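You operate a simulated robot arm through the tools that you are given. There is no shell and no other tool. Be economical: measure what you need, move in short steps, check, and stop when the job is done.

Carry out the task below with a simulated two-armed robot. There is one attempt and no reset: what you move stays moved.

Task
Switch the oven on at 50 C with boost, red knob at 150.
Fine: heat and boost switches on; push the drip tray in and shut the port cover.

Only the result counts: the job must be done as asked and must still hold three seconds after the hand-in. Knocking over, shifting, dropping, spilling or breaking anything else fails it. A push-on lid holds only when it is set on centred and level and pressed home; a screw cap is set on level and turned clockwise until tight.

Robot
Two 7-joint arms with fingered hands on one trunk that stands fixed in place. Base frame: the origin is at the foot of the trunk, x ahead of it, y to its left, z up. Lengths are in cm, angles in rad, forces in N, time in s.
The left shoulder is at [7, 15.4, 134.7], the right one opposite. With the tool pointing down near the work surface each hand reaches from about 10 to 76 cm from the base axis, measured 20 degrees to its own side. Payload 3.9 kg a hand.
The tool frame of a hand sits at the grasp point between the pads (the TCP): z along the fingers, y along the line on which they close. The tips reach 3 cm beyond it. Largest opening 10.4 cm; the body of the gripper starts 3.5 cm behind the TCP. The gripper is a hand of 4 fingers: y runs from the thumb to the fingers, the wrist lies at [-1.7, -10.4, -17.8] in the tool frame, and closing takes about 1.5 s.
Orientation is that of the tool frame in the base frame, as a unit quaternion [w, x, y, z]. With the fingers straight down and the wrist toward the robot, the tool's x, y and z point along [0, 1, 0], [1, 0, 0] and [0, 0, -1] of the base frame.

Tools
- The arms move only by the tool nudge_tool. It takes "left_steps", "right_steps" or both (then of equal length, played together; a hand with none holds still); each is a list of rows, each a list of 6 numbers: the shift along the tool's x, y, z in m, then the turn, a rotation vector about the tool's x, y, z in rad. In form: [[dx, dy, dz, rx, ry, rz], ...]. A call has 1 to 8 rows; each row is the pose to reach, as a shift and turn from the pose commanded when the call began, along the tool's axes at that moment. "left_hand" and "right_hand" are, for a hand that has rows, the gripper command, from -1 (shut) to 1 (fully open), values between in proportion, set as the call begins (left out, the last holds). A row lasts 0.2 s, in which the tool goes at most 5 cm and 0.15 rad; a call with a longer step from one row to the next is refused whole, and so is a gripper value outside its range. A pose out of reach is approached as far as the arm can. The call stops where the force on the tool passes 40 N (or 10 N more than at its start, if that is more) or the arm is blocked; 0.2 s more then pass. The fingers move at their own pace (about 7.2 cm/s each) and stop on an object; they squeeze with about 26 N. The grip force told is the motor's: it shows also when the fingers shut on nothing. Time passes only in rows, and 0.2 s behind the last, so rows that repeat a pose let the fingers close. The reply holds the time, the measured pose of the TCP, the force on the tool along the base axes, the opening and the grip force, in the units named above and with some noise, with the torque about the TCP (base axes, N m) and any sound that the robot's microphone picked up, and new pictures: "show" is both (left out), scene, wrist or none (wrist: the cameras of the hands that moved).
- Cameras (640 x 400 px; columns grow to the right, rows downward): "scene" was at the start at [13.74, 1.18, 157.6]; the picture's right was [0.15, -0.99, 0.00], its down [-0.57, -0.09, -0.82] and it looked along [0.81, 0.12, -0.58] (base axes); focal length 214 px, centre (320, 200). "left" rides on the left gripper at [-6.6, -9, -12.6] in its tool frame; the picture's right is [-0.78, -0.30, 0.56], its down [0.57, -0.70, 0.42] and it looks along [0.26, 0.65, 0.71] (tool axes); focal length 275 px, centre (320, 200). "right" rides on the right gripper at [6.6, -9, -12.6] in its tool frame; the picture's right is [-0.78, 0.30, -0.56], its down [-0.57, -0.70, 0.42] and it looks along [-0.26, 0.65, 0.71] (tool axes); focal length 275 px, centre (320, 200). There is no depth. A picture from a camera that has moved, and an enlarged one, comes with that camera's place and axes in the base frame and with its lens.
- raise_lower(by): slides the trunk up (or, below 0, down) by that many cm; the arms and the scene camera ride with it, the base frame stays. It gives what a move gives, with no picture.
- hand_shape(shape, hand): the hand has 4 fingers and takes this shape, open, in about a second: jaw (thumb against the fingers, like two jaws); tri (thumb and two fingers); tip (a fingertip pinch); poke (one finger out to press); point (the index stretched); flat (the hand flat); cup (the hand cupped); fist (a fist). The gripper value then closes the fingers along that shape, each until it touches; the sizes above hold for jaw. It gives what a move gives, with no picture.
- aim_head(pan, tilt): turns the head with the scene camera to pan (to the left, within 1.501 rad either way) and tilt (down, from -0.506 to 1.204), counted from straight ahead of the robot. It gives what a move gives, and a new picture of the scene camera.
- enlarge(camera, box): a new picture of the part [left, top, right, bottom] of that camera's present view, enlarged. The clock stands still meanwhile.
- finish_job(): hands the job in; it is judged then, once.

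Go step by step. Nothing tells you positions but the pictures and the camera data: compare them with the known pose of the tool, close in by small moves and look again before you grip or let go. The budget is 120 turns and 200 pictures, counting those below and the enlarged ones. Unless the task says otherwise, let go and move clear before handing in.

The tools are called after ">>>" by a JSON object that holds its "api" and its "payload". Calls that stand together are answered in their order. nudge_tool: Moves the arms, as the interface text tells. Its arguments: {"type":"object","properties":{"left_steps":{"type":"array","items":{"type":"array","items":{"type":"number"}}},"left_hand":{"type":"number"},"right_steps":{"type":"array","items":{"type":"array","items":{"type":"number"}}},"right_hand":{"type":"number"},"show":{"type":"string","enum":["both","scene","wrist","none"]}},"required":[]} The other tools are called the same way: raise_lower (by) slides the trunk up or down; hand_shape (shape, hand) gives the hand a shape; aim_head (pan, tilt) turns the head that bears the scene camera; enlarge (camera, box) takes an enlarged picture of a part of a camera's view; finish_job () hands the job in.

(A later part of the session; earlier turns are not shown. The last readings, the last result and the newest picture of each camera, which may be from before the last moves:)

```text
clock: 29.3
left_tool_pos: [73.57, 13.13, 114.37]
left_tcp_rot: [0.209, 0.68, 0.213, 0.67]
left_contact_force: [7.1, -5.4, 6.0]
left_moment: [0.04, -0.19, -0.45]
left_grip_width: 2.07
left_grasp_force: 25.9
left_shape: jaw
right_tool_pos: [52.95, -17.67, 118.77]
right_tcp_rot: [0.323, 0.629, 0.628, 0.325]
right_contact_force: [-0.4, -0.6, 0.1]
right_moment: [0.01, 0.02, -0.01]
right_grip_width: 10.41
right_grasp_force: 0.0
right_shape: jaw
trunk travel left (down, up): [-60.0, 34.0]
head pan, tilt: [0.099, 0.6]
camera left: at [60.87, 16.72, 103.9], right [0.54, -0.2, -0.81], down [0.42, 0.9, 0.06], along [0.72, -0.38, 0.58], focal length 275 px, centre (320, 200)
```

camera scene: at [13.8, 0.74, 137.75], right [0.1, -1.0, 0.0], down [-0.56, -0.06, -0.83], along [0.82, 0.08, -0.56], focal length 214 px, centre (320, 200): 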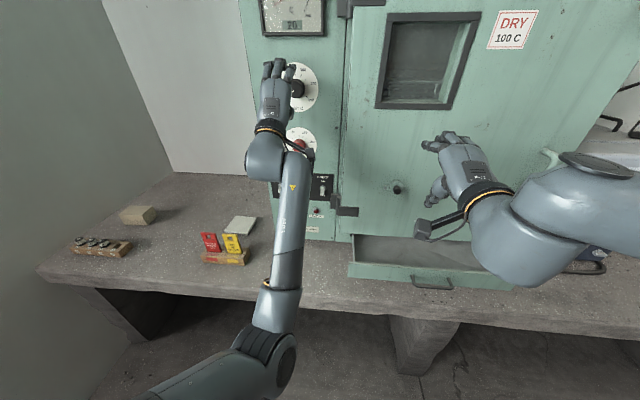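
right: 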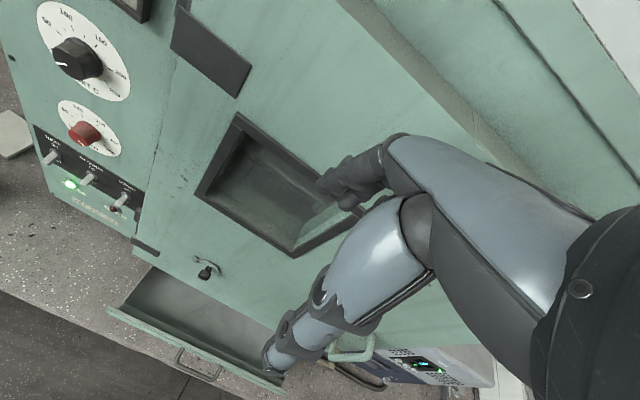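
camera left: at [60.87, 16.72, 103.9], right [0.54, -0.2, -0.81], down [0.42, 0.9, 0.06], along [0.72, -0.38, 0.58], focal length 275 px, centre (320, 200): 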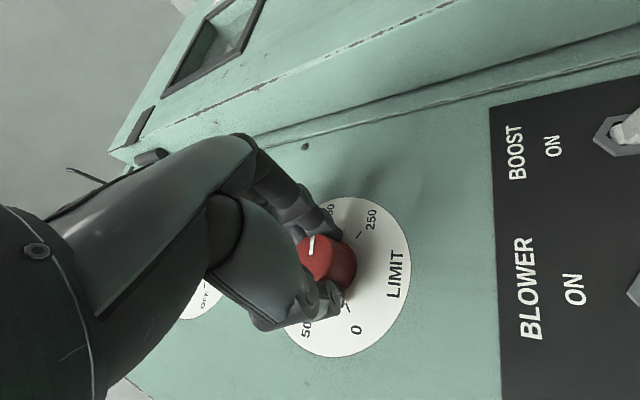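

It tracks well. I continue the remaining 0.765 rad.

>>> {"api": "nudge_tool", "payload": {"left_steps": [[0, 0, 0, 0, 0, -0.14], [0, 0, 0, 0, 0, -0.28], [0, 0, 0, 0, 0, -0.42], [0, 0, 0, 0, 0, -0.56], [0, 0, 0, 0, 0, -0.7], [0, 0, 0, 0, 0, -0.765], [0, 0, 0, 0, 0, -0.765]], "show": "wrist"}}

>>> {"api": "enlarge", "payload": {"camera": "left", "box": [280, 180, 440, 360]}}

```text
clock: 30.9
left_tool_pos: [73.54, 13.03, 114.38]
left_tcp_rot: [0.444, 0.551, 0.451, 0.544]
left_contact_force: [9.6, -2.1, 14.2]
left_moment: [0.04, -0.51, -0.21]
left_grip_width: 1.97
left_grasp_force: 26.0
left_shape: jaw
right_tool_pos: [52.83, -17.45, 118.85]
right_tcp_rot: [0.323, 0.629, 0.629, 0.323]
right_contact_force: [0.0, 0.0, -1.0]
right_moment: [0.01, 0.0, 0.03]
right_grip_width: 10.37
right_grasp_force: 0.1
right_shape: jaw
trunk travel left (down, up): [-60.0, 34.0]
head pan, tilt: [0.099, 0.6]
camera left: at [60.81, 8.37, 104.39], right [0.55, -0.7, -0.45], down [0.42, 0.7, -0.58], along [0.72, 0.13, 0.68], focal length 275 px, centre (320, 200)
```

left: 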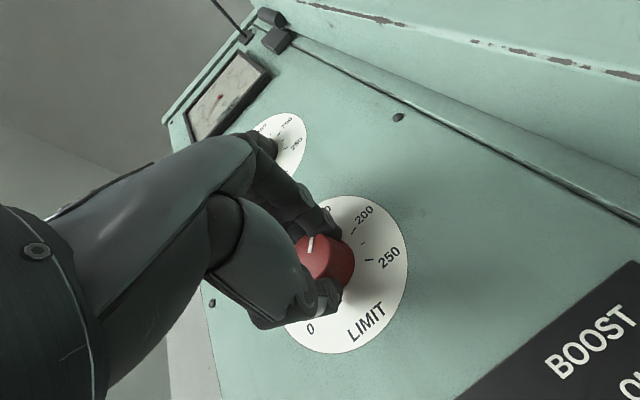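

```text
2.22 times, centred on (360, 270) of left
camera zoom: at [60.81, 8.37, 104.39], right [0.55, -0.7, -0.45], down [0.42, 0.7, -0.58], along [0.72, 0.13, 0.68], focal length 612 px, centre (231, 44)
```

zoom: 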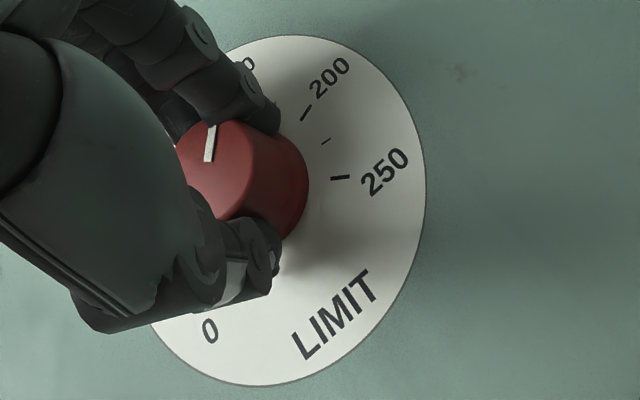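

I estimate the pointer near 150, perhaps slightly past it on the 200 side; I open, back off and read it properly.

>>> {"api": "nudge_tool", "payload": {"left_steps": [[0, 0, 0, 0, 0, 0], [0, 0, 0, 0, 0, 0], [0, 0, 0, 0, 0, 0], [0, 0, 0, 0, 0, 0], [0, 0, -0.03, 0, 0, 0], [0, 0, -0.06, 0, 0, 0], [0, 0, -0.06, 0, 0, 0.1], [0, 0, -0.06, 0, 0, 0.2]], "left_hand": 0.6, "show": "wrist"}}

>>> {"api": "enlarge", "payload": {"camera": "left", "box": [310, 190, 470, 350]}}

>>> {"api": "enlarge", "payload": {"camera": "scene", "box": [270, 60, 330, 160]}}

```text
clock: 32.7
left_tool_pos: [67.66, 13.22, 114.36]
left_tcp_rot: [0.388, 0.594, 0.394, 0.584]
left_contact_force: [-1.4, -0.1, 0.3]
left_moment: [0.03, -0.04, -0.01]
left_grip_width: 8.32
left_grasp_force: 0.1
left_shape: jaw
right_tool_pos: [52.94, -17.3, 118.92]
right_tcp_rot: [0.323, 0.629, 0.629, 0.323]
right_contact_force: [0.9, -0.3, 1.1]
right_moment: [0.04, 0.01, -0.01]
right_grip_width: 10.37
right_grasp_force: 0.0
right_shape: jaw
trunk travel left (down, up): [-60.0, 34.0]
head pan, tilt: [0.099, 0.6]
camera left: at [54.82, 10.72, 103.63], right [0.55, -0.6, -0.58], down [0.42, 0.8, -0.43], along [0.73, -0.01, 0.69], focal length 275 px, centre (320, 200)
```

left: 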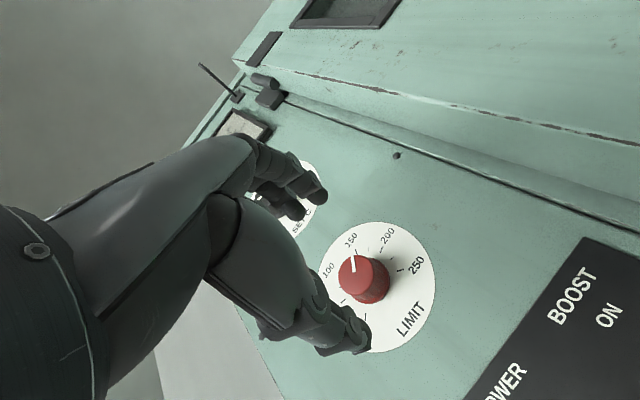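

```text
2.50 times, centred on (390, 270) of left
camera zoom: at [54.82, 10.72, 103.63], right [0.55, -0.6, -0.58], down [0.42, 0.8, -0.43], along [0.73, -0.01, 0.69], focal length 688 px, centre (145, 25)
```

zoom: 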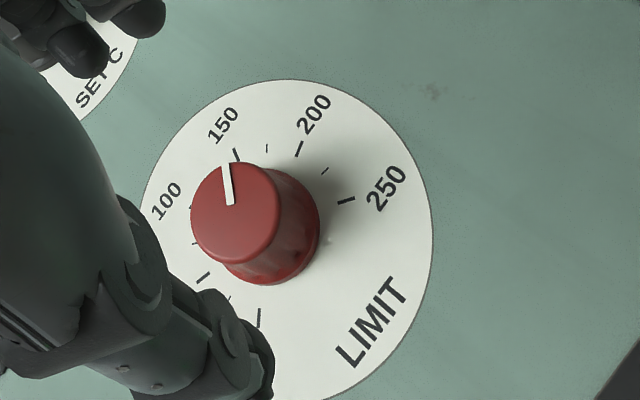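

```text
4.00 times, centred on (300, 110) of scene
camera zoom: at [13.81, 0.83, 137.75], right [0.1, -1.0, 0.0], down [-0.56, -0.06, -0.83], along [0.82, 0.08, -0.56], focal length 858 px, centre (400, 560)
```

zoom: 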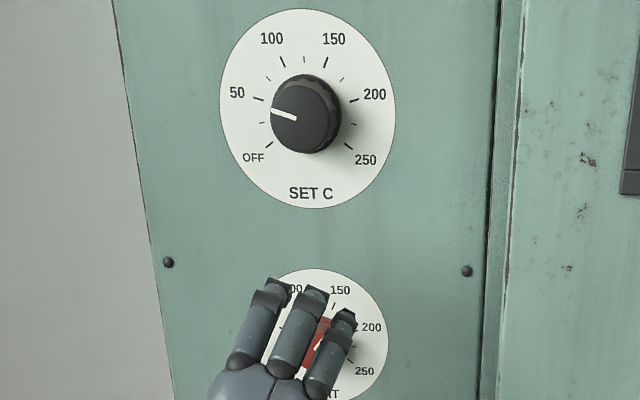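

I zoom further for a precise reading of the red pointer.

>>> {"api": "enlarge", "payload": {"camera": "left", "box": [340, 225, 410, 290]}}

```text
6.15 times, centred on (375, 258) of left
camera zoom: at [54.82, 10.72, 103.63], right [0.55, -0.6, -0.58], down [0.42, 0.8, -0.43], along [0.73, -0.01, 0.69], focal length 1694 px, centre (-18, -154)
```

zoom: 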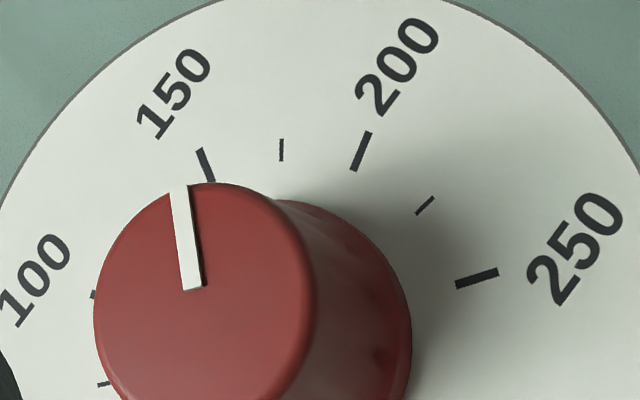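

Pointer reads about 165, so it needs another 15° anticlockwise. I regrip with a little more roll and turn 0.27 rad back.

>>> {"api": "nudge_tool", "payload": {"left_steps": [[0, 0, 0.02, 0, 0, 0.1], [0, 0, 0.04, 0, 0, 0.2], [0, 0, 0.06, 0, 0, 0.2], [0, 0, 0.06, 0, 0, 0.2], [0, 0, 0.06, 0, 0, 0.2]], "show": "wrist"}}

>>> {"api": "nudge_tool", "payload": {"left_steps": [[0, 0, 0, 0, 0, 0], [0, 0, 0, 0, 0, 0], [0, 0, 0, 0, 0, 0], [0, 0, 0, 0, 0, 0], [0, 0, 0, 0, 0, 0], [0, 0, 0, 0, 0, 0], [0, 0, 0, 0, 0, 0]], "left_hand": -0.8, "show": "wrist"}}

>>> {"api": "enlarge", "payload": {"camera": "left", "box": [290, 180, 430, 300]}}

```text
clock: 33.9
left_tool_pos: [73.68, 13.12, 114.25]
left_tcp_rot: [0.327, 0.63, 0.332, 0.62]
left_contact_force: [0.0, 0.2, -0.7]
left_moment: [0.01, 0.01, -0.02]
left_grip_width: 8.32
left_grasp_force: 0.1
left_shape: jaw
right_tool_pos: [53.04, -17.51, 118.92]
right_tcp_rot: [0.324, 0.629, 0.628, 0.324]
right_contact_force: [-0.5, 0.2, -0.3]
right_moment: [0.0, -0.05, 0.01]
right_grip_width: 10.38
right_grasp_force: 0.3
right_shape: jaw
trunk travel left (down, up): [-60.0, 34.0]
head pan, tilt: [0.099, 0.6]
camera left: at [60.9, 12.82, 103.2], right [0.55, -0.47, -0.69], down [0.42, 0.87, -0.26], along [0.72, -0.15, 0.67], focal length 275 px, centre (320, 200)
```

left: 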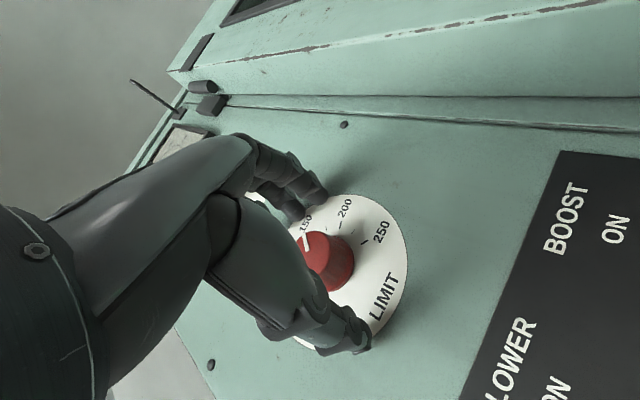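

```text
clock: 35.5
left_tool_pos: [73.67, 13.18, 114.24]
left_tcp_rot: [0.326, 0.63, 0.333, 0.621]
left_contact_force: [-1.9, 0.4, -4.9]
left_moment: [0.02, 0.03, 0.0]
left_grip_width: 2.46
left_grasp_force: 25.7
left_shape: jaw
right_tool_pos: [52.9, -17.42, 118.83]
right_tcp_rot: [0.323, 0.63, 0.628, 0.323]
right_contact_force: [0.2, -0.7, -0.3]
right_moment: [-0.02, -0.01, -0.04]
right_grip_width: 10.37
right_grasp_force: 0.1
right_shape: jaw
trunk travel left (down, up): [-60.0, 34.0]
head pan, tilt: [0.099, 0.6]
camera left: at [60.91, 12.84, 103.15], right [0.55, -0.47, -0.69], down [0.42, 0.87, -0.26], along [0.73, -0.15, 0.67], focal length 275 px, centre (320, 200)
```

left: 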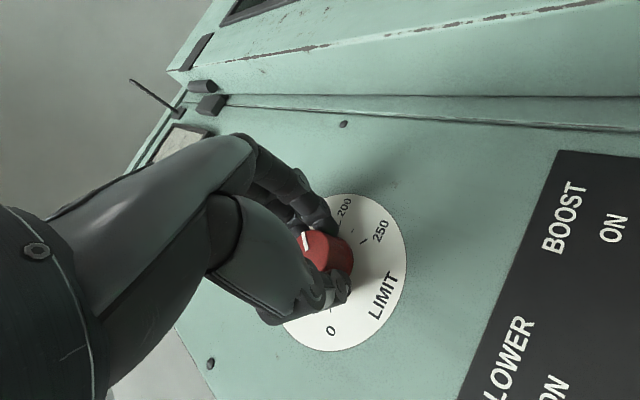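

```text
3.33 times, centred on (360, 240) of left
camera zoom: at [60.91, 12.84, 103.15], right [0.55, -0.47, -0.69], down [0.42, 0.87, -0.26], along [0.73, -0.15, 0.67], focal length 918 px, centre (187, 67)
```

zoom: 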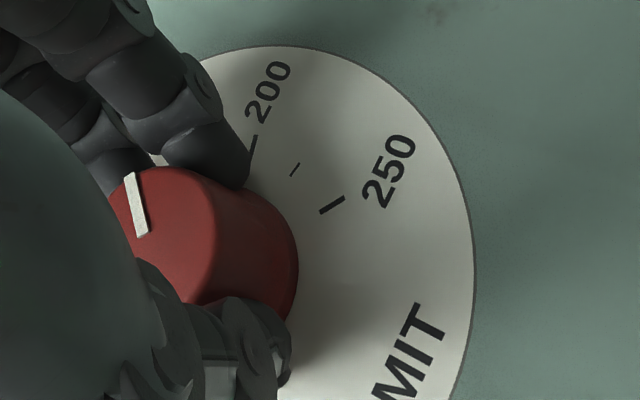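

The pointer still measures 40° right of vertical against 25.5° for 150. I turn 0.265 rad anticlockwise.

>>> {"api": "nudge_tool", "payload": {"left_steps": [[0, 0, 0, 0, 0, -0.1], [0, 0, 0, 0, 0, -0.2], [0, 0, 0, 0, 0, -0.265], [0, 0, 0, 0, 0, -0.265], [0, 0, 0, 0, 0, -0.265]], "show": "none"}}

>>> {"api": "enlarge", "payload": {"camera": "left", "box": [290, 180, 430, 300]}}

```text
clock: 36.7
left_tool_pos: [73.68, 13.01, 114.25]
left_tcp_rot: [0.406, 0.58, 0.414, 0.572]
left_contact_force: [1.6, -2.1, -3.7]
left_moment: [-0.01, 0.01, -0.05]
left_grip_width: 2.47
left_grasp_force: 25.7
left_shape: jaw
right_tool_pos: [53.04, -17.51, 118.91]
right_tcp_rot: [0.322, 0.629, 0.629, 0.323]
right_contact_force: [0.6, 0.1, 0.3]
right_moment: [-0.01, -0.01, 0.0]
right_grip_width: 10.39
right_grasp_force: 0.0
right_shape: jaw
trunk travel left (down, up): [-60.0, 34.0]
head pan, tilt: [0.099, 0.6]
```

```text
3.33 times, centred on (360, 240) of left
camera zoom: at [60.91, 9.87, 103.72], right [0.55, -0.64, -0.54], down [0.42, 0.77, -0.48], along [0.72, 0.04, 0.69], focal length 918 px, centre (187, 67)
```

zoom: 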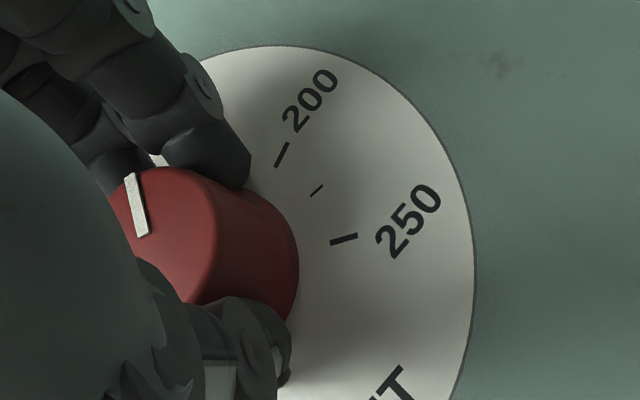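

It followed without slip. I release, back off and check.

>>> {"api": "nudge_tool", "payload": {"left_steps": [[0, 0, 0, 0, 0, 0], [0, 0, 0, 0, 0, 0], [0, 0, 0, 0, 0, 0], [0, 0, 0, 0, 0, 0], [0, 0, -0.03, 0, 0, 0], [0, 0, -0.06, 0, 0, 0.1], [0, 0, -0.06, 0, 0, 0.1]], "left_hand": 0.6, "show": "none"}}

>>> {"api": "enlarge", "payload": {"camera": "left", "box": [340, 225, 420, 290]}}

```text
clock: 38.3
left_tool_pos: [67.45, 13.19, 114.39]
left_tcp_rot: [0.376, 0.601, 0.383, 0.592]
left_contact_force: [1.1, 0.1, 0.2]
left_moment: [-0.01, -0.01, 0.02]
left_grip_width: 8.29
left_grasp_force: 0.0
left_shape: jaw
right_tool_pos: [52.99, -17.46, 118.81]
right_tcp_rot: [0.323, 0.629, 0.629, 0.323]
right_contact_force: [-0.4, 0.7, 0.7]
right_moment: [0.0, 0.01, 0.01]
right_grip_width: 10.4
right_grasp_force: 0.0
right_shape: jaw
trunk travel left (down, up): [-60.0, 34.0]
head pan, tilt: [0.099, 0.6]
```

```text
6.15 times, centred on (380, 258) of left
camera zoom: at [54.82, 11.07, 103.53], right [0.55, -0.58, -0.61], down [0.42, 0.82, -0.4], along [0.73, -0.03, 0.69], focal length 1694 px, centre (-49, -154)
```

zoom: 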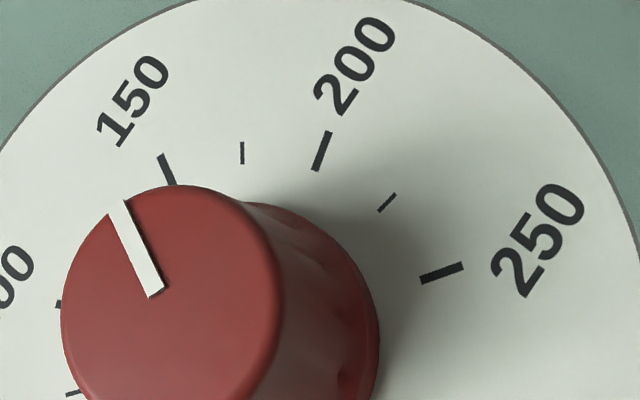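

The red pointer now measures 26.8° against 25.5°: reads 150. Next the toggles: I give the left hand the poke shape and see where the finger is.

>>> {"api": "hand_shape", "payload": {"hand": "left", "shape": "poke"}}

>>> {"api": "nudge_tool", "payload": {"left_steps": [[0.015, -0.03, -0.01, 0, 0, 0], [0.03, -0.06, -0.02, 0, 0, 0], [0.03, -0.1, -0.02, 0, 0, 0], [0.03, -0.13, -0.02, 0, 0, 0], [0.03, -0.13, -0.02, 0, 0, 0], [0.03, -0.13, -0.02, 0, 0, 0]], "show": "both"}}

```text
clock: 39.2
left_tool_pos: [67.5, 13.28, 114.41]
left_tcp_rot: [0.377, 0.601, 0.384, 0.591]
left_contact_force: [-1.2, 0.5, 0.3]
left_moment: [-0.02, 0.02, -0.04]
left_grip_width: 0.0
left_grasp_force: 0.1
left_shape: poke
right_tool_pos: [52.97, -17.44, 118.94]
right_tcp_rot: [0.323, 0.629, 0.629, 0.323]
right_contact_force: [-0.3, 0.4, -0.4]
right_moment: [-0.02, 0.0, -0.01]
right_grip_width: 10.38
right_grasp_force: 0.0
right_shape: jaw
trunk travel left (down, up): [-60.0, 34.0]
head pan, tilt: [0.099, 0.6]
```

```text
clock: 40.6
left_tool_pos: [65.37, 21.49, 103.88]
left_tcp_rot: [0.378, 0.601, 0.383, 0.591]
left_contact_force: [0.4, 0.2, 0.2]
left_moment: [-0.02, 0.0, 0.0]
left_grip_width: 0.02
left_grasp_force: 0.1
left_shape: poke
right_tool_pos: [52.92, -17.41, 118.95]
right_tcp_rot: [0.324, 0.63, 0.628, 0.323]
right_contact_force: [0.1, -0.5, -0.1]
right_moment: [0.0, -0.03, -0.02]
right_grip_width: 10.38
right_grasp_force: 0.0
right_shape: jaw
trunk travel left (down, up): [-60.0, 34.0]
head pan, tilt: [0.099, 0.6]
camera scene: at [13.84, 0.76, 137.75], right [0.1, -1.0, 0.0], down [-0.56, -0.06, -0.82], along [0.82, 0.08, -0.57], focal length 214 px, centre (320, 200)
camera left: at [52.61, 19.38, 93.21], right [0.55, -0.58, -0.6], down [0.42, 0.82, -0.4], along [0.72, -0.03, 0.69], focal length 275 px, centre (320, 200)
```

scene: 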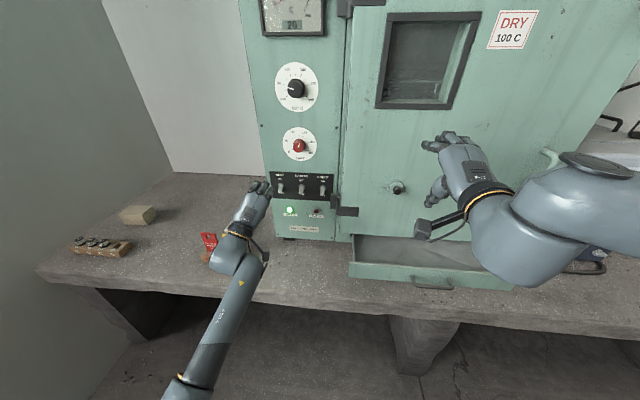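
left: 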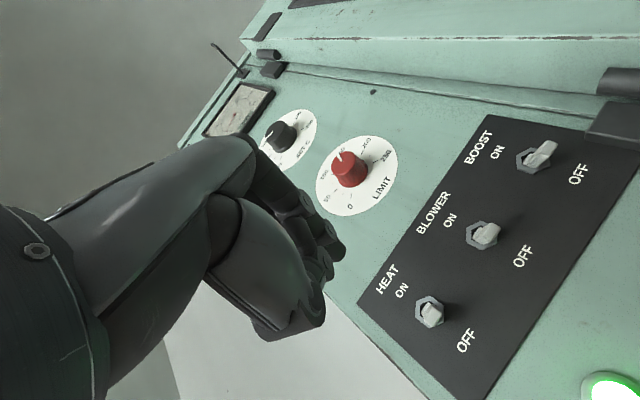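

The poke tip is about 3 cm ahead of the TCP. HEAT lever: pivot ≈ z 100, tip ≈ [76.2, 20.8, 98.5]. I bring the finger just below and in front of it.

>>> {"api": "nudge_tool", "payload": {"left_steps": [[-0.018, -0.033, 0, 0, 0, 0], [-0.037, -0.067, 0, 0, 0, 0], [-0.037, -0.067, 0.03, 0, 0, 0], [-0.037, -0.067, 0.055, 0, 0, 0], [-0.037, -0.067, 0.055, 0, 0, 0], [-0.037, -0.067, 0.055, 0, 0, 0]], "show": "wrist"}}

>>> {"api": "enlarge", "payload": {"camera": "left", "box": [240, 140, 480, 320]}}

>>> {"api": "enlarge", "payload": {"camera": "scene", "box": [240, 150, 350, 240]}}

```text
clock: 42.0
left_tool_pos: [70.86, 20.78, 96.15]
left_tcp_rot: [0.377, 0.601, 0.384, 0.592]
left_contact_force: [0.5, 0.6, -1.0]
left_moment: [0.03, -0.03, -0.02]
left_grip_width: 0.0
left_grasp_force: 0.1
left_shape: poke
right_tool_pos: [53.02, -17.37, 118.84]
right_tcp_rot: [0.324, 0.629, 0.628, 0.323]
right_contact_force: [0.9, -0.3, -0.7]
right_moment: [-0.02, 0.03, 0.02]
right_grip_width: 10.4
right_grasp_force: 0.1
right_shape: jaw
trunk travel left (down, up): [-60.0, 34.0]
head pan, tilt: [0.099, 0.6]
camera left: at [57.97, 18.65, 85.32], right [0.55, -0.58, -0.6], down [0.42, 0.82, -0.4], along [0.72, -0.03, 0.69], focal length 275 px, centre (320, 200)
```

left: 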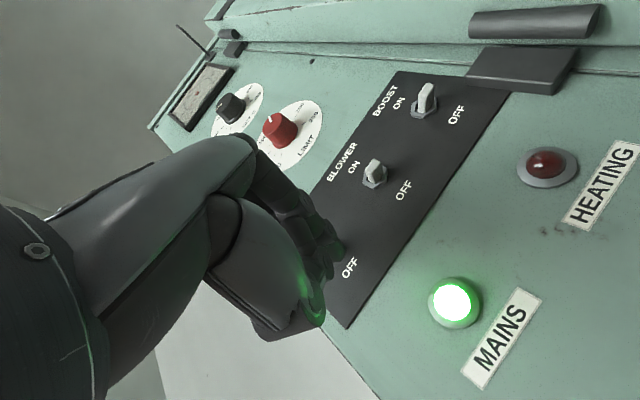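

```text
2.22 times, centred on (360, 230) of left
camera zoom: at [57.97, 18.65, 85.32], right [0.55, -0.58, -0.6], down [0.42, 0.82, -0.4], along [0.72, -0.03, 0.69], focal length 612 px, centre (231, 133)
```

zoom: 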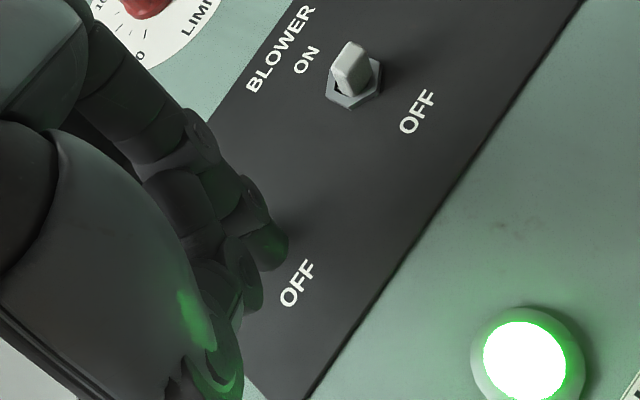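

```text
4.44 times, centred on (295, 195) of scene
camera zoom: at [13.87, 0.73, 137.74], right [0.1, -1.0, 0.0], down [-0.56, -0.06, -0.82], along [0.82, 0.08, -0.57], focal length 953 px, centre (431, 222)
```

zoom: 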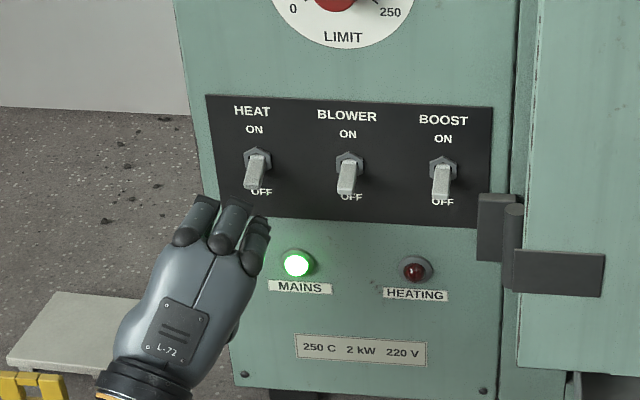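

The fingertip is just in front of and below the lever. I advance 3.5 cm under it.

>>> {"api": "nudge_tool", "payload": {"left_steps": [[0.003, -0.002, 0.015, 0, 0, 0], [0.004, -0.003, 0.03, 0, 0, 0], [0.004, -0.003, 0.036, 0, 0, 0], [0.004, -0.003, 0.036, 0, 0, 0]], "show": "none"}}

>>> {"api": "enlarge", "payload": {"camera": "scene", "box": [250, 160, 340, 230]}}

>>> {"api": "enlarge", "payload": {"camera": "left", "box": [240, 140, 480, 320]}}

```text
clock: 43.0
left_tool_pos: [74.02, 21.8, 96.09]
left_tcp_rot: [0.377, 0.598, 0.386, 0.593]
left_contact_force: [-26.4, 13.0, -7.5]
left_moment: [-0.16, 0.05, -0.12]
left_grip_width: 0.02
left_grasp_force: 0.1
left_shape: poke
right_tool_pos: [52.54, -17.23, 119.12]
right_tcp_rot: [0.326, 0.628, 0.629, 0.324]
right_contact_force: [0.0, -0.7, 0.7]
right_moment: [-0.01, 0.01, -0.03]
right_grip_width: 10.38
right_grasp_force: 0.0
right_shape: jaw
trunk travel left (down, up): [-60.0, 34.0]
head pan, tilt: [0.099, 0.6]
```

```text
5.71 times, centred on (295, 195) of scene
camera zoom: at [13.34, 1.15, 137.79], right [0.1, -0.99, 0.0], down [-0.56, -0.06, -0.83], along [0.82, 0.08, -0.56], focal length 1226 px, centre (463, 229)
```

zoom: 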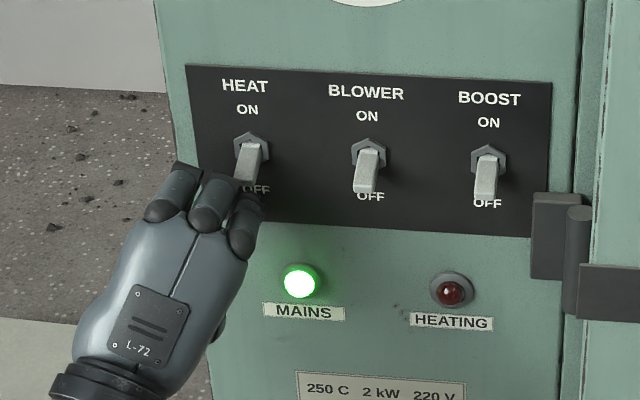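

```text
2.22 times, centred on (360, 230) of left
camera zoom: at [61.33, 19.58, 85.28], right [0.55, -0.58, -0.6], down [0.42, 0.81, -0.4], along [0.72, -0.03, 0.69], focal length 612 px, centre (231, 133)
```

zoom: 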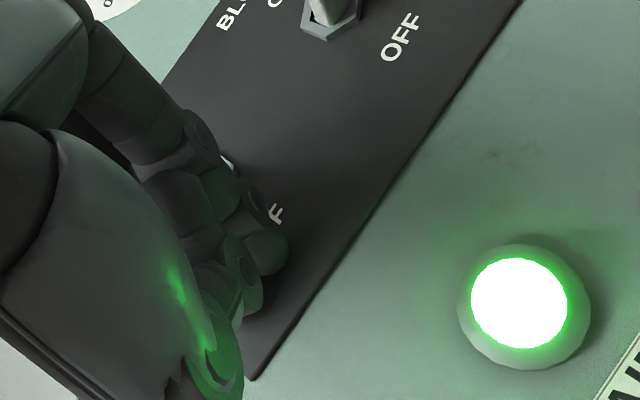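

The fingertips sit under the HEAT lever, touching the panel. I ease back 0.5 cm and lift straight up.

>>> {"api": "nudge_tool", "payload": {"left_steps": [[-0.003, 0.0, -0.007, 0, 0, 0], [0.002, 0.011, -0.007, 0, 0, 0], [0.006, 0.02, -0.007, 0, 0, 0], [0.01, 0.029, -0.007, 0, 0, 0], [0.014, 0.038, -0.007, 0, 0, 0], [0.018, 0.047, -0.007, 0, 0, 0], [0.018, 0.047, -0.007, 0, 0, 0]], "show": "none"}}

>>> {"api": "enlarge", "payload": {"camera": "scene", "box": [250, 160, 340, 230]}}

```text
clock: 44.6
left_tool_pos: [73.8, 21.34, 100.13]
left_tcp_rot: [0.375, 0.604, 0.387, 0.587]
left_contact_force: [-16.7, 2.4, -34.4]
left_moment: [0.16, 0.1, -0.06]
left_grip_width: 0.0
left_grasp_force: 0.1
left_shape: poke
right_tool_pos: [53.25, -17.32, 118.73]
right_tcp_rot: [0.323, 0.629, 0.63, 0.322]
right_contact_force: [0.4, -0.4, 0.2]
right_moment: [0.03, -0.01, 0.0]
right_grip_width: 10.39
right_grasp_force: 0.0
right_shape: jaw
trunk travel left (down, up): [-60.0, 34.0]
head pan, tilt: [0.099, 0.6]
```

```text
5.71 times, centred on (295, 195) of scene
camera zoom: at [14.14, 0.96, 137.68], right [0.1, -1.0, 0.0], down [-0.56, -0.06, -0.82], along [0.82, 0.08, -0.57], focal length 1226 px, centre (463, 229)
```

zoom: 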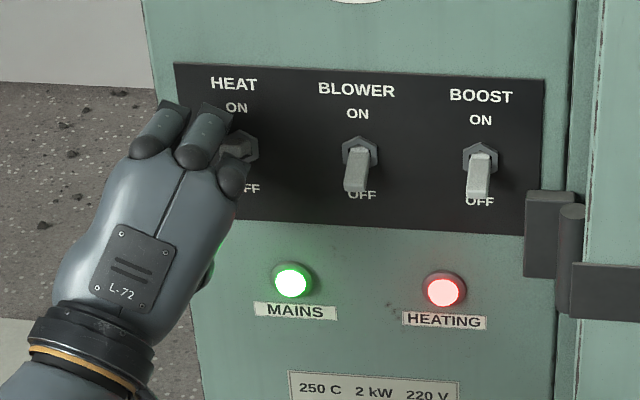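

The HEATING lamp is lit, so HEAT has flipped on. I retreat straight back and check the lever.

>>> {"api": "nudge_tool", "payload": {"left_steps": [[-0.001, -0.003, -0.01, 0, 0, 0], [-0.001, -0.003, -0.03, 0, 0, 0], [-0.001, -0.003, -0.06, 0, 0, 0], [-0.001, -0.003, -0.06, 0, 0, 0]], "show": "none"}}

>>> {"api": "enlarge", "payload": {"camera": "scene", "box": [240, 160, 340, 240]}}

>>> {"api": "enlarge", "payload": {"camera": "left", "box": [240, 40, 560, 320]}}

```text
clock: 45.6
left_tool_pos: [67.76, 21.17, 100.79]
left_tcp_rot: [0.377, 0.6, 0.384, 0.592]
left_contact_force: [0.8, 0.0, -0.8]
left_moment: [0.0, -0.02, 0.0]
left_grip_width: 0.0
left_grasp_force: 0.0
left_shape: poke
right_tool_pos: [53.14, -17.33, 118.86]
right_tcp_rot: [0.323, 0.629, 0.629, 0.323]
right_contact_force: [0.0, 0.2, 0.1]
right_moment: [0.04, 0.0, -0.01]
right_grip_width: 10.36
right_grasp_force: 0.1
right_shape: jaw
trunk travel left (down, up): [-60.0, 34.0]
head pan, tilt: [0.099, 0.6]
```

```text
5.00 times, centred on (290, 200) of scene
camera zoom: at [13.99, 0.78, 137.74], right [0.1, -1.0, 0.0], down [-0.56, -0.06, -0.82], along [0.82, 0.08, -0.57], focal length 1072 px, centre (470, 200)
```

zoom: 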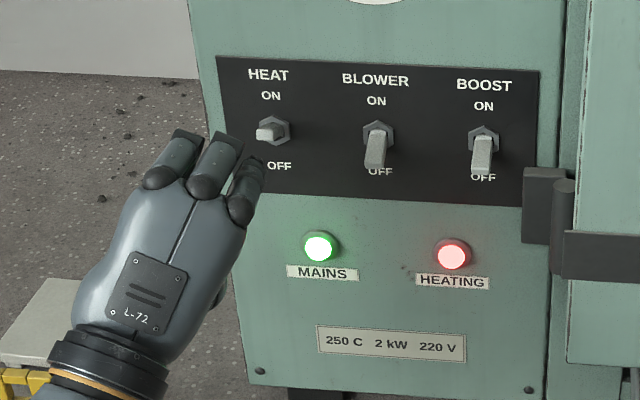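

```text
1.43 times, centred on (400, 180) of left
camera zoom: at [55.1, 18.97, 89.95], right [0.55, -0.58, -0.6], down [0.42, 0.82, -0.4], along [0.72, -0.03, 0.69], focal length 393 px, centre (206, 229)
```

zoom: 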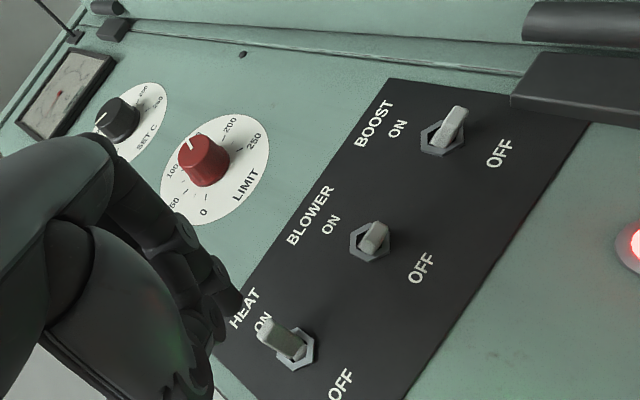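

HEAT is up and its lamp is lit; I move sideways to just below BOOST (y ≈ 5.8).

>>> {"api": "nudge_tool", "payload": {"left_steps": [[-0.04, 0.005, 0, 0, 0, 0], [-0.08, 0.01, 0, 0, 0, 0], [-0.12, 0.015, 0, 0, 0, 0], [-0.157, 0.02, 0, 0, 0, 0], [-0.157, 0.02, 0.03, 0, 0, 0], [-0.157, 0.02, 0.03, 0, 0, 0]], "show": "none"}}

>>> {"api": "enlarge", "payload": {"camera": "scene", "box": [260, 160, 360, 240]}}

>>> {"api": "enlarge", "payload": {"camera": "left", "box": [240, 140, 480, 320]}}

```text
clock: 47.0
left_tool_pos: [70.79, 7.22, 95.39]
left_tcp_rot: [0.364, 0.606, 0.379, 0.598]
left_contact_force: [0.0, -0.6, -0.2]
left_moment: [-0.01, 0.0, 0.01]
left_grip_width: 0.0
left_grasp_force: 0.0
left_shape: poke
right_tool_pos: [52.92, -17.44, 118.82]
right_tcp_rot: [0.323, 0.629, 0.628, 0.324]
right_contact_force: [0.7, 0.4, -0.2]
right_moment: [-0.01, 0.02, 0.02]
right_grip_width: 10.37
right_grasp_force: 0.0
right_shape: jaw
trunk travel left (down, up): [-60.0, 34.0]
head pan, tilt: [0.099, 0.6]
```

```text
5.00 times, centred on (310, 200) of scene
camera zoom: at [13.73, 0.66, 137.76], right [0.1, -1.0, 0.0], down [-0.56, -0.06, -0.83], along [0.82, 0.08, -0.56], focal length 1072 px, centre (370, 200)
```

zoom: 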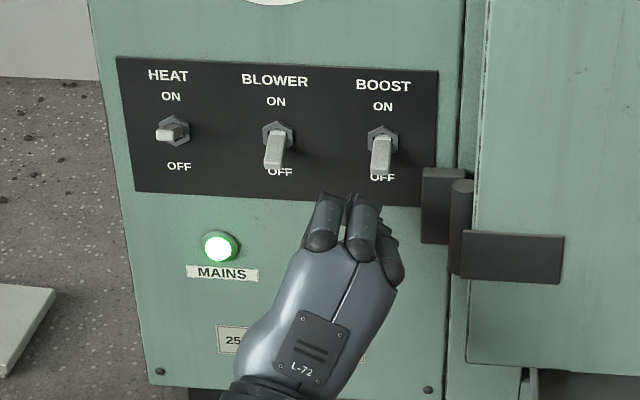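

```text
2.22 times, centred on (360, 230) of left
camera zoom: at [57.91, 5.17, 84.45], right [0.55, -0.55, -0.62], down [0.41, 0.83, -0.38], along [0.73, -0.04, 0.68], focal length 612 px, centre (231, 133)
```

zoom: 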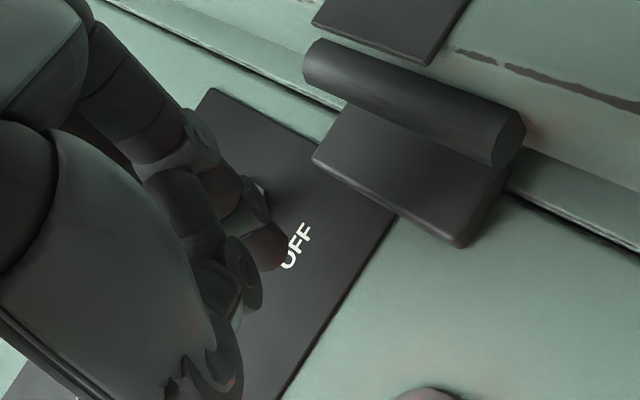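

The finger is below BOOST, about 0.7 cm left of ideal. I add a little roll, shift right and advance under the lever.

>>> {"api": "nudge_tool", "payload": {"left_steps": [[-0.004, 0.003, 0, 0, 0, 0.1], [-0.008, 0.005, 0.0, 0, 0, 0.15], [-0.008, 0.005, 0.015, 0, 0, 0.15], [-0.008, 0.005, 0.027, 0, 0, 0.15], [-0.008, 0.005, 0.027, 0, 0, 0.15]], "show": "none"}}

>>> {"api": "enlarge", "payload": {"camera": "scene", "box": [260, 160, 360, 240]}}

>>> {"api": "enlarge", "payload": {"camera": "left", "box": [240, 140, 480, 320]}}

```text
clock: 48.2
left_tool_pos: [73.38, 4.8, 96.08]
left_tcp_rot: [0.332, 0.628, 0.336, 0.618]
left_contact_force: [-1.7, -5.7, -3.0]
left_moment: [0.09, -0.04, -0.02]
left_grip_width: 0.0
left_grasp_force: 0.0
left_shape: poke
right_tool_pos: [52.89, -17.55, 118.88]
right_tcp_rot: [0.323, 0.629, 0.629, 0.323]
right_contact_force: [-0.6, -0.4, -0.7]
right_moment: [-0.04, 0.03, 0.01]
right_grip_width: 10.34
right_grasp_force: 0.0
right_shape: jaw
trunk travel left (down, up): [-60.0, 34.0]
head pan, tilt: [0.099, 0.6]
```

```text
5.00 times, centred on (310, 200) of scene
camera zoom: at [13.83, 0.61, 137.75], right [0.1, -1.0, 0.0], down [-0.56, -0.05, -0.83], along [0.82, 0.08, -0.56], focal length 1072 px, centre (370, 200)
```

zoom: 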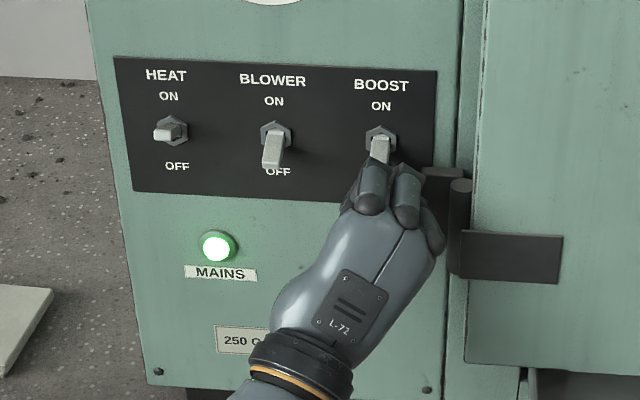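

```text
2.22 times, centred on (360, 230) of left
camera zoom: at [60.6, 4.36, 85.09], right [0.55, -0.48, -0.68], down [0.42, 0.86, -0.27], along [0.72, -0.14, 0.68], focal length 612 px, centre (231, 133)
```

zoom: 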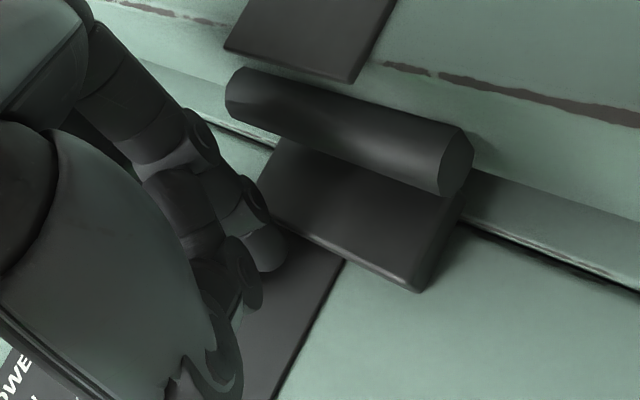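

The middle finger is right under the BOOST lever. I shift 0.5 cm left and lift straight up.

>>> {"api": "nudge_tool", "payload": {"left_steps": [[0.004, -0.003, 0.002, 0, 0, 0], [0.0095, 0.0055, 0.002, 0, 0, 0], [0.015, 0.014, 0.002, 0, 0, 0], [0.0205, 0.022, 0.002, 0, 0, 0], [0.026, 0.03, 0.002, 0, 0, 0], [0.0315, 0.039, 0.002, 0, 0, 0], [0.0315, 0.039, 0.002, 0, 0, 0]], "show": "none"}}

>>> {"api": "enlarge", "payload": {"camera": "scene", "box": [260, 160, 360, 240]}}

```text
clock: 49.8
left_tool_pos: [73.76, 5.47, 101.32]
left_tcp_rot: [0.333, 0.626, 0.338, 0.619]
left_contact_force: [0.1, -0.8, 0.0]
left_moment: [-0.03, -0.02, 0.01]
left_grip_width: 0.0
left_grasp_force: 0.2
left_shape: poke
right_tool_pos: [53.11, -17.41, 118.79]
right_tcp_rot: [0.322, 0.629, 0.629, 0.323]
right_contact_force: [0.4, -0.3, -0.5]
right_moment: [-0.03, 0.01, 0.0]
right_grip_width: 10.39
right_grasp_force: 0.1
right_shape: jaw
trunk travel left (down, up): [-60.0, 34.0]
head pan, tilt: [0.099, 0.6]
```

```text
5.00 times, centred on (310, 200) of scene
camera zoom: at [13.97, 0.67, 137.75], right [0.1, -1.0, 0.0], down [-0.56, -0.06, -0.82], along [0.82, 0.08, -0.57], focal length 1072 px, centre (370, 200)
```

zoom: 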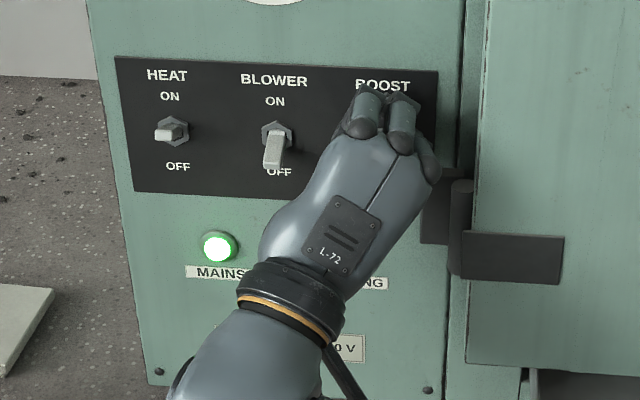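

No force is left on the finger, so BOOST has likely flipped. I retreat and check.

>>> {"api": "nudge_tool", "payload": {"left_steps": [[0, 0, -0.03, 0, 0, 0], [0, 0, -0.07, 0, 0, 0], [0.03, 0, -0.11, 0, 0, 0], [0.08, -0.02, -0.14, 0, 0, 0], [0.12, -0.05, -0.16, 0, 0, 0], [0.14, -0.08, -0.17, 0, 0, 0]], "show": "scene"}}

>>> {"api": "enlarge", "payload": {"camera": "scene", "box": [250, 50, 360, 240]}}

>>> {"api": "enlarge", "payload": {"camera": "left", "box": [320, 20, 640, 400]}}

```text
refused: row 4 steps farther than a row can; nothing moved
```

```text
2.11 times, centred on (305, 145) of scene
camera zoom: at [13.97, 0.67, 137.75], right [0.1, -1.0, 0.0], down [-0.56, -0.06, -0.82], along [0.82, 0.08, -0.57], focal length 452 px, centre (352, 316)
```

zoom: 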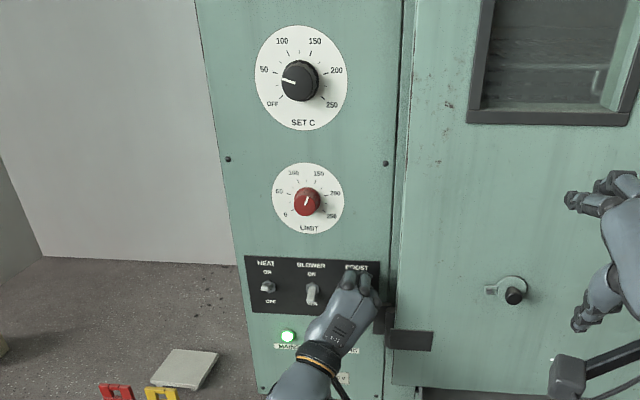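

```text
1.05 times, centred on (480, 210) of left (not enlarged: the box is as wide or as high as the picture)
camera zoom: at [61.06, 4.9, 90.15], right [0.55, -0.48, -0.68], down [0.42, 0.86, -0.27], along [0.72, -0.14, 0.68], focal length 290 px, centre (152, 190)
```

zoom: 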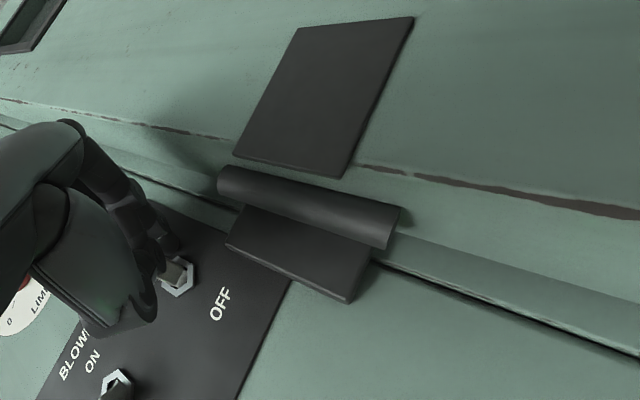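

The row was too long; I retreat in smaller steps.

>>> {"api": "nudge_tool", "payload": {"left_steps": [[0, 0, -0.03, 0, 0, 0], [0, 0, -0.07, 0, 0, 0], [0.02, -0.013, -0.11, 0, 0, 0], [0.05, -0.033, -0.13, 0, 0, 0], [0.085, -0.055, -0.14, 0, 0, 0], [0.12, -0.08, -0.14, 0, 0, 0]], "show": "scene"}}

>>> {"api": "enlarge", "payload": {"camera": "scene", "box": [250, 150, 360, 240]}}

```text
clock: 51.2
left_tool_pos: [59.49, 20.05, 101.13]
left_tcp_rot: [0.333, 0.627, 0.338, 0.618]
left_contact_force: [0.2, 0.4, -0.1]
left_moment: [-0.01, -0.01, -0.01]
left_grip_width: 0.0
left_grasp_force: 0.0
left_shape: poke
right_tool_pos: [52.96, -17.26, 118.88]
right_tcp_rot: [0.323, 0.629, 0.629, 0.323]
right_contact_force: [-0.1, 0.4, 0.6]
right_moment: [-0.01, 0.0, -0.03]
right_grip_width: 10.35
right_grasp_force: 0.1
right_shape: jaw
trunk travel left (down, up): [-60.0, 34.0]
head pan, tilt: [0.099, 0.6]
camera scene: at [13.85, 0.9, 137.75], right [0.1, -0.99, 0.0], down [-0.56, -0.06, -0.82], along [0.82, 0.08, -0.57], focal length 214 px, centre (320, 200)
```

scene: 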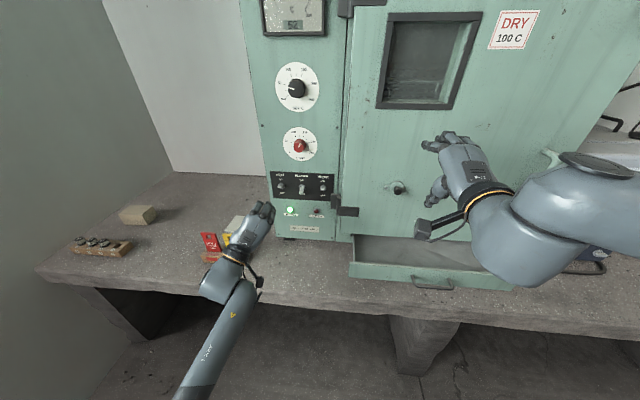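

```text
4.44 times, centred on (305, 195) of scene
camera zoom: at [13.85, 0.9, 137.75], right [0.1, -0.99, 0.0], down [-0.56, -0.06, -0.82], along [0.82, 0.08, -0.57], focal length 953 px, centre (387, 222)
```

zoom: 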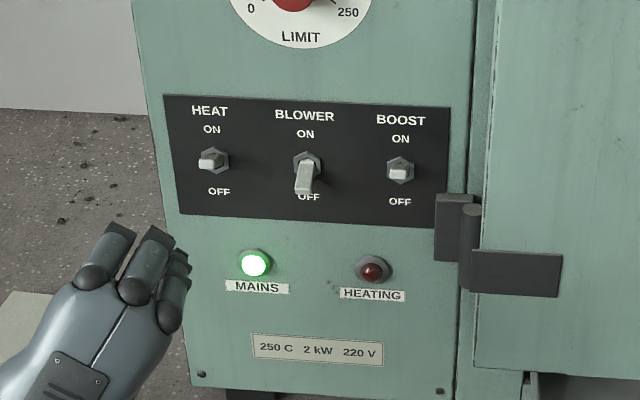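

BOOST and HEAT are both up. The HEATING lamp is off at this moment, so I check the gauge for a thermostat reason.

>>> {"api": "aim_head", "payload": {"pan": 0.05, "tilt": 0.35}}

>>> {"api": "enlarge", "payload": {"camera": "scene", "box": [230, 40, 350, 260]}}

```text
clock: 52.0
left_tool_pos: [59.5, 19.93, 101.23]
left_tcp_rot: [0.331, 0.627, 0.338, 0.619]
left_contact_force: [0.1, -0.2, 0.5]
left_moment: [0.02, 0.01, -0.04]
left_grip_width: 0.0
left_grasp_force: 0.1
left_shape: poke
right_tool_pos: [52.87, -17.42, 118.89]
right_tcp_rot: [0.322, 0.629, 0.63, 0.324]
right_contact_force: [0.0, 0.4, 1.0]
right_moment: [-0.03, -0.02, 0.0]
right_grip_width: 10.39
right_grasp_force: 0.0
right_shape: jaw
trunk travel left (down, up): [-60.0, 34.0]
head pan, tilt: [0.051, 0.351]
camera scene: at [14.33, 0.3, 140.02], right [0.05, -1.0, 0.0], down [-0.34, -0.02, -0.94], along [0.94, 0.05, -0.34], focal length 214 px, centre (320, 200)
```

scene: 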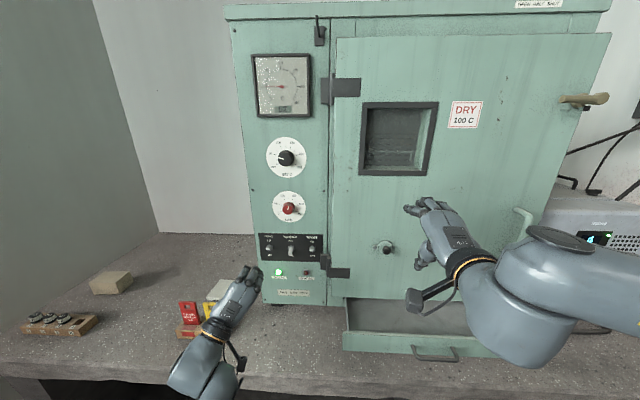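

```text
1.82 times, centred on (290, 150) of scene
camera zoom: at [14.33, 0.3, 140.02], right [0.05, -1.0, 0.0], down [-0.34, -0.02, -0.94], along [0.94, 0.05, -0.34], focal length 390 px, centre (374, 291)
```

zoom: 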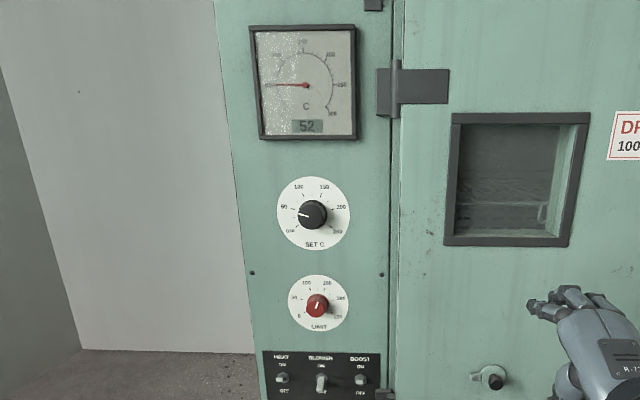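

The gauge shows 52 °C, so the thermostat works as set. Now the port cover: I look with the right wrist camera.

>>> {"api": "enlarge", "payload": {"camera": "right", "box": [0, 0, 640, 400]}}

>>> {"api": "enlarge", "payload": {"camera": "scene", "box": [360, 230, 410, 265]}}

```text
1.00 times, centred on (320, 200) of right (not enlarged: the box is as wide or as high as the picture)
camera zoom: at [37.52, -10.8, 118.87], right [-0.28, -0.78, 0.56], down [-0.06, -0.57, -0.82], along [0.96, -0.27, 0.11], focal length 275 px, centre (320, 200)
```

zoom: 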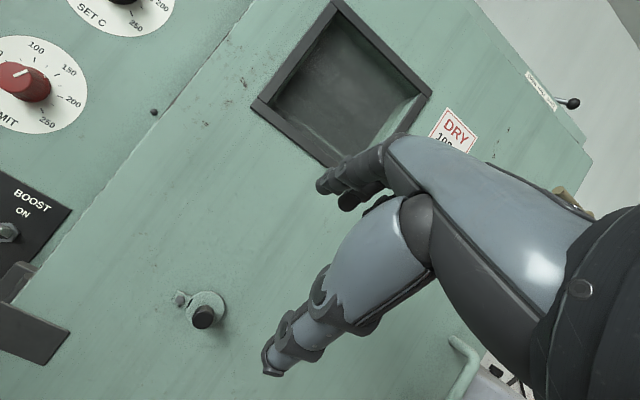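

```text
11.43 times, centred on (385, 248) of scene
camera zoom: at [14.33, 0.3, 140.02], right [0.05, -1.0, 0.0], down [-0.34, -0.02, -0.94], along [0.94, 0.05, -0.34], focal length 2451 px, centre (-423, -343)
```

zoom: 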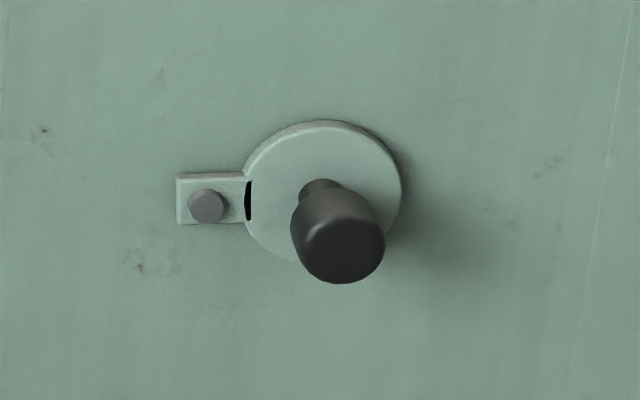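

I enlarge the right camera's view of the port cover to judge whether it stands ajar.

>>> {"api": "enlarge", "payload": {"camera": "right", "box": [155, 270, 255, 345]}}

```text
5.33 times, centred on (205, 308) of right
camera zoom: at [37.52, -10.8, 118.87], right [-0.28, -0.78, 0.56], down [-0.06, -0.57, -0.82], along [0.96, -0.27, 0.11], focal length 1468 px, centre (933, -373)
```

zoom: 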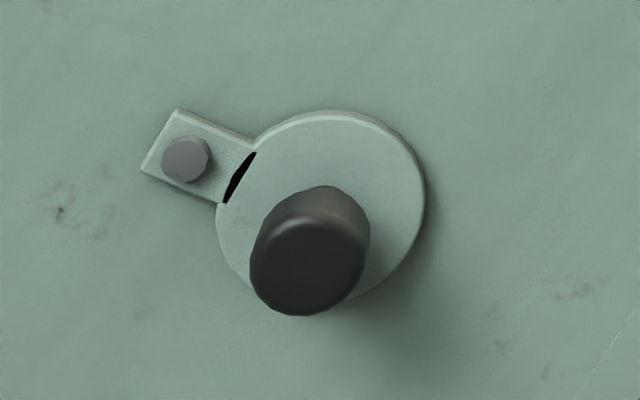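

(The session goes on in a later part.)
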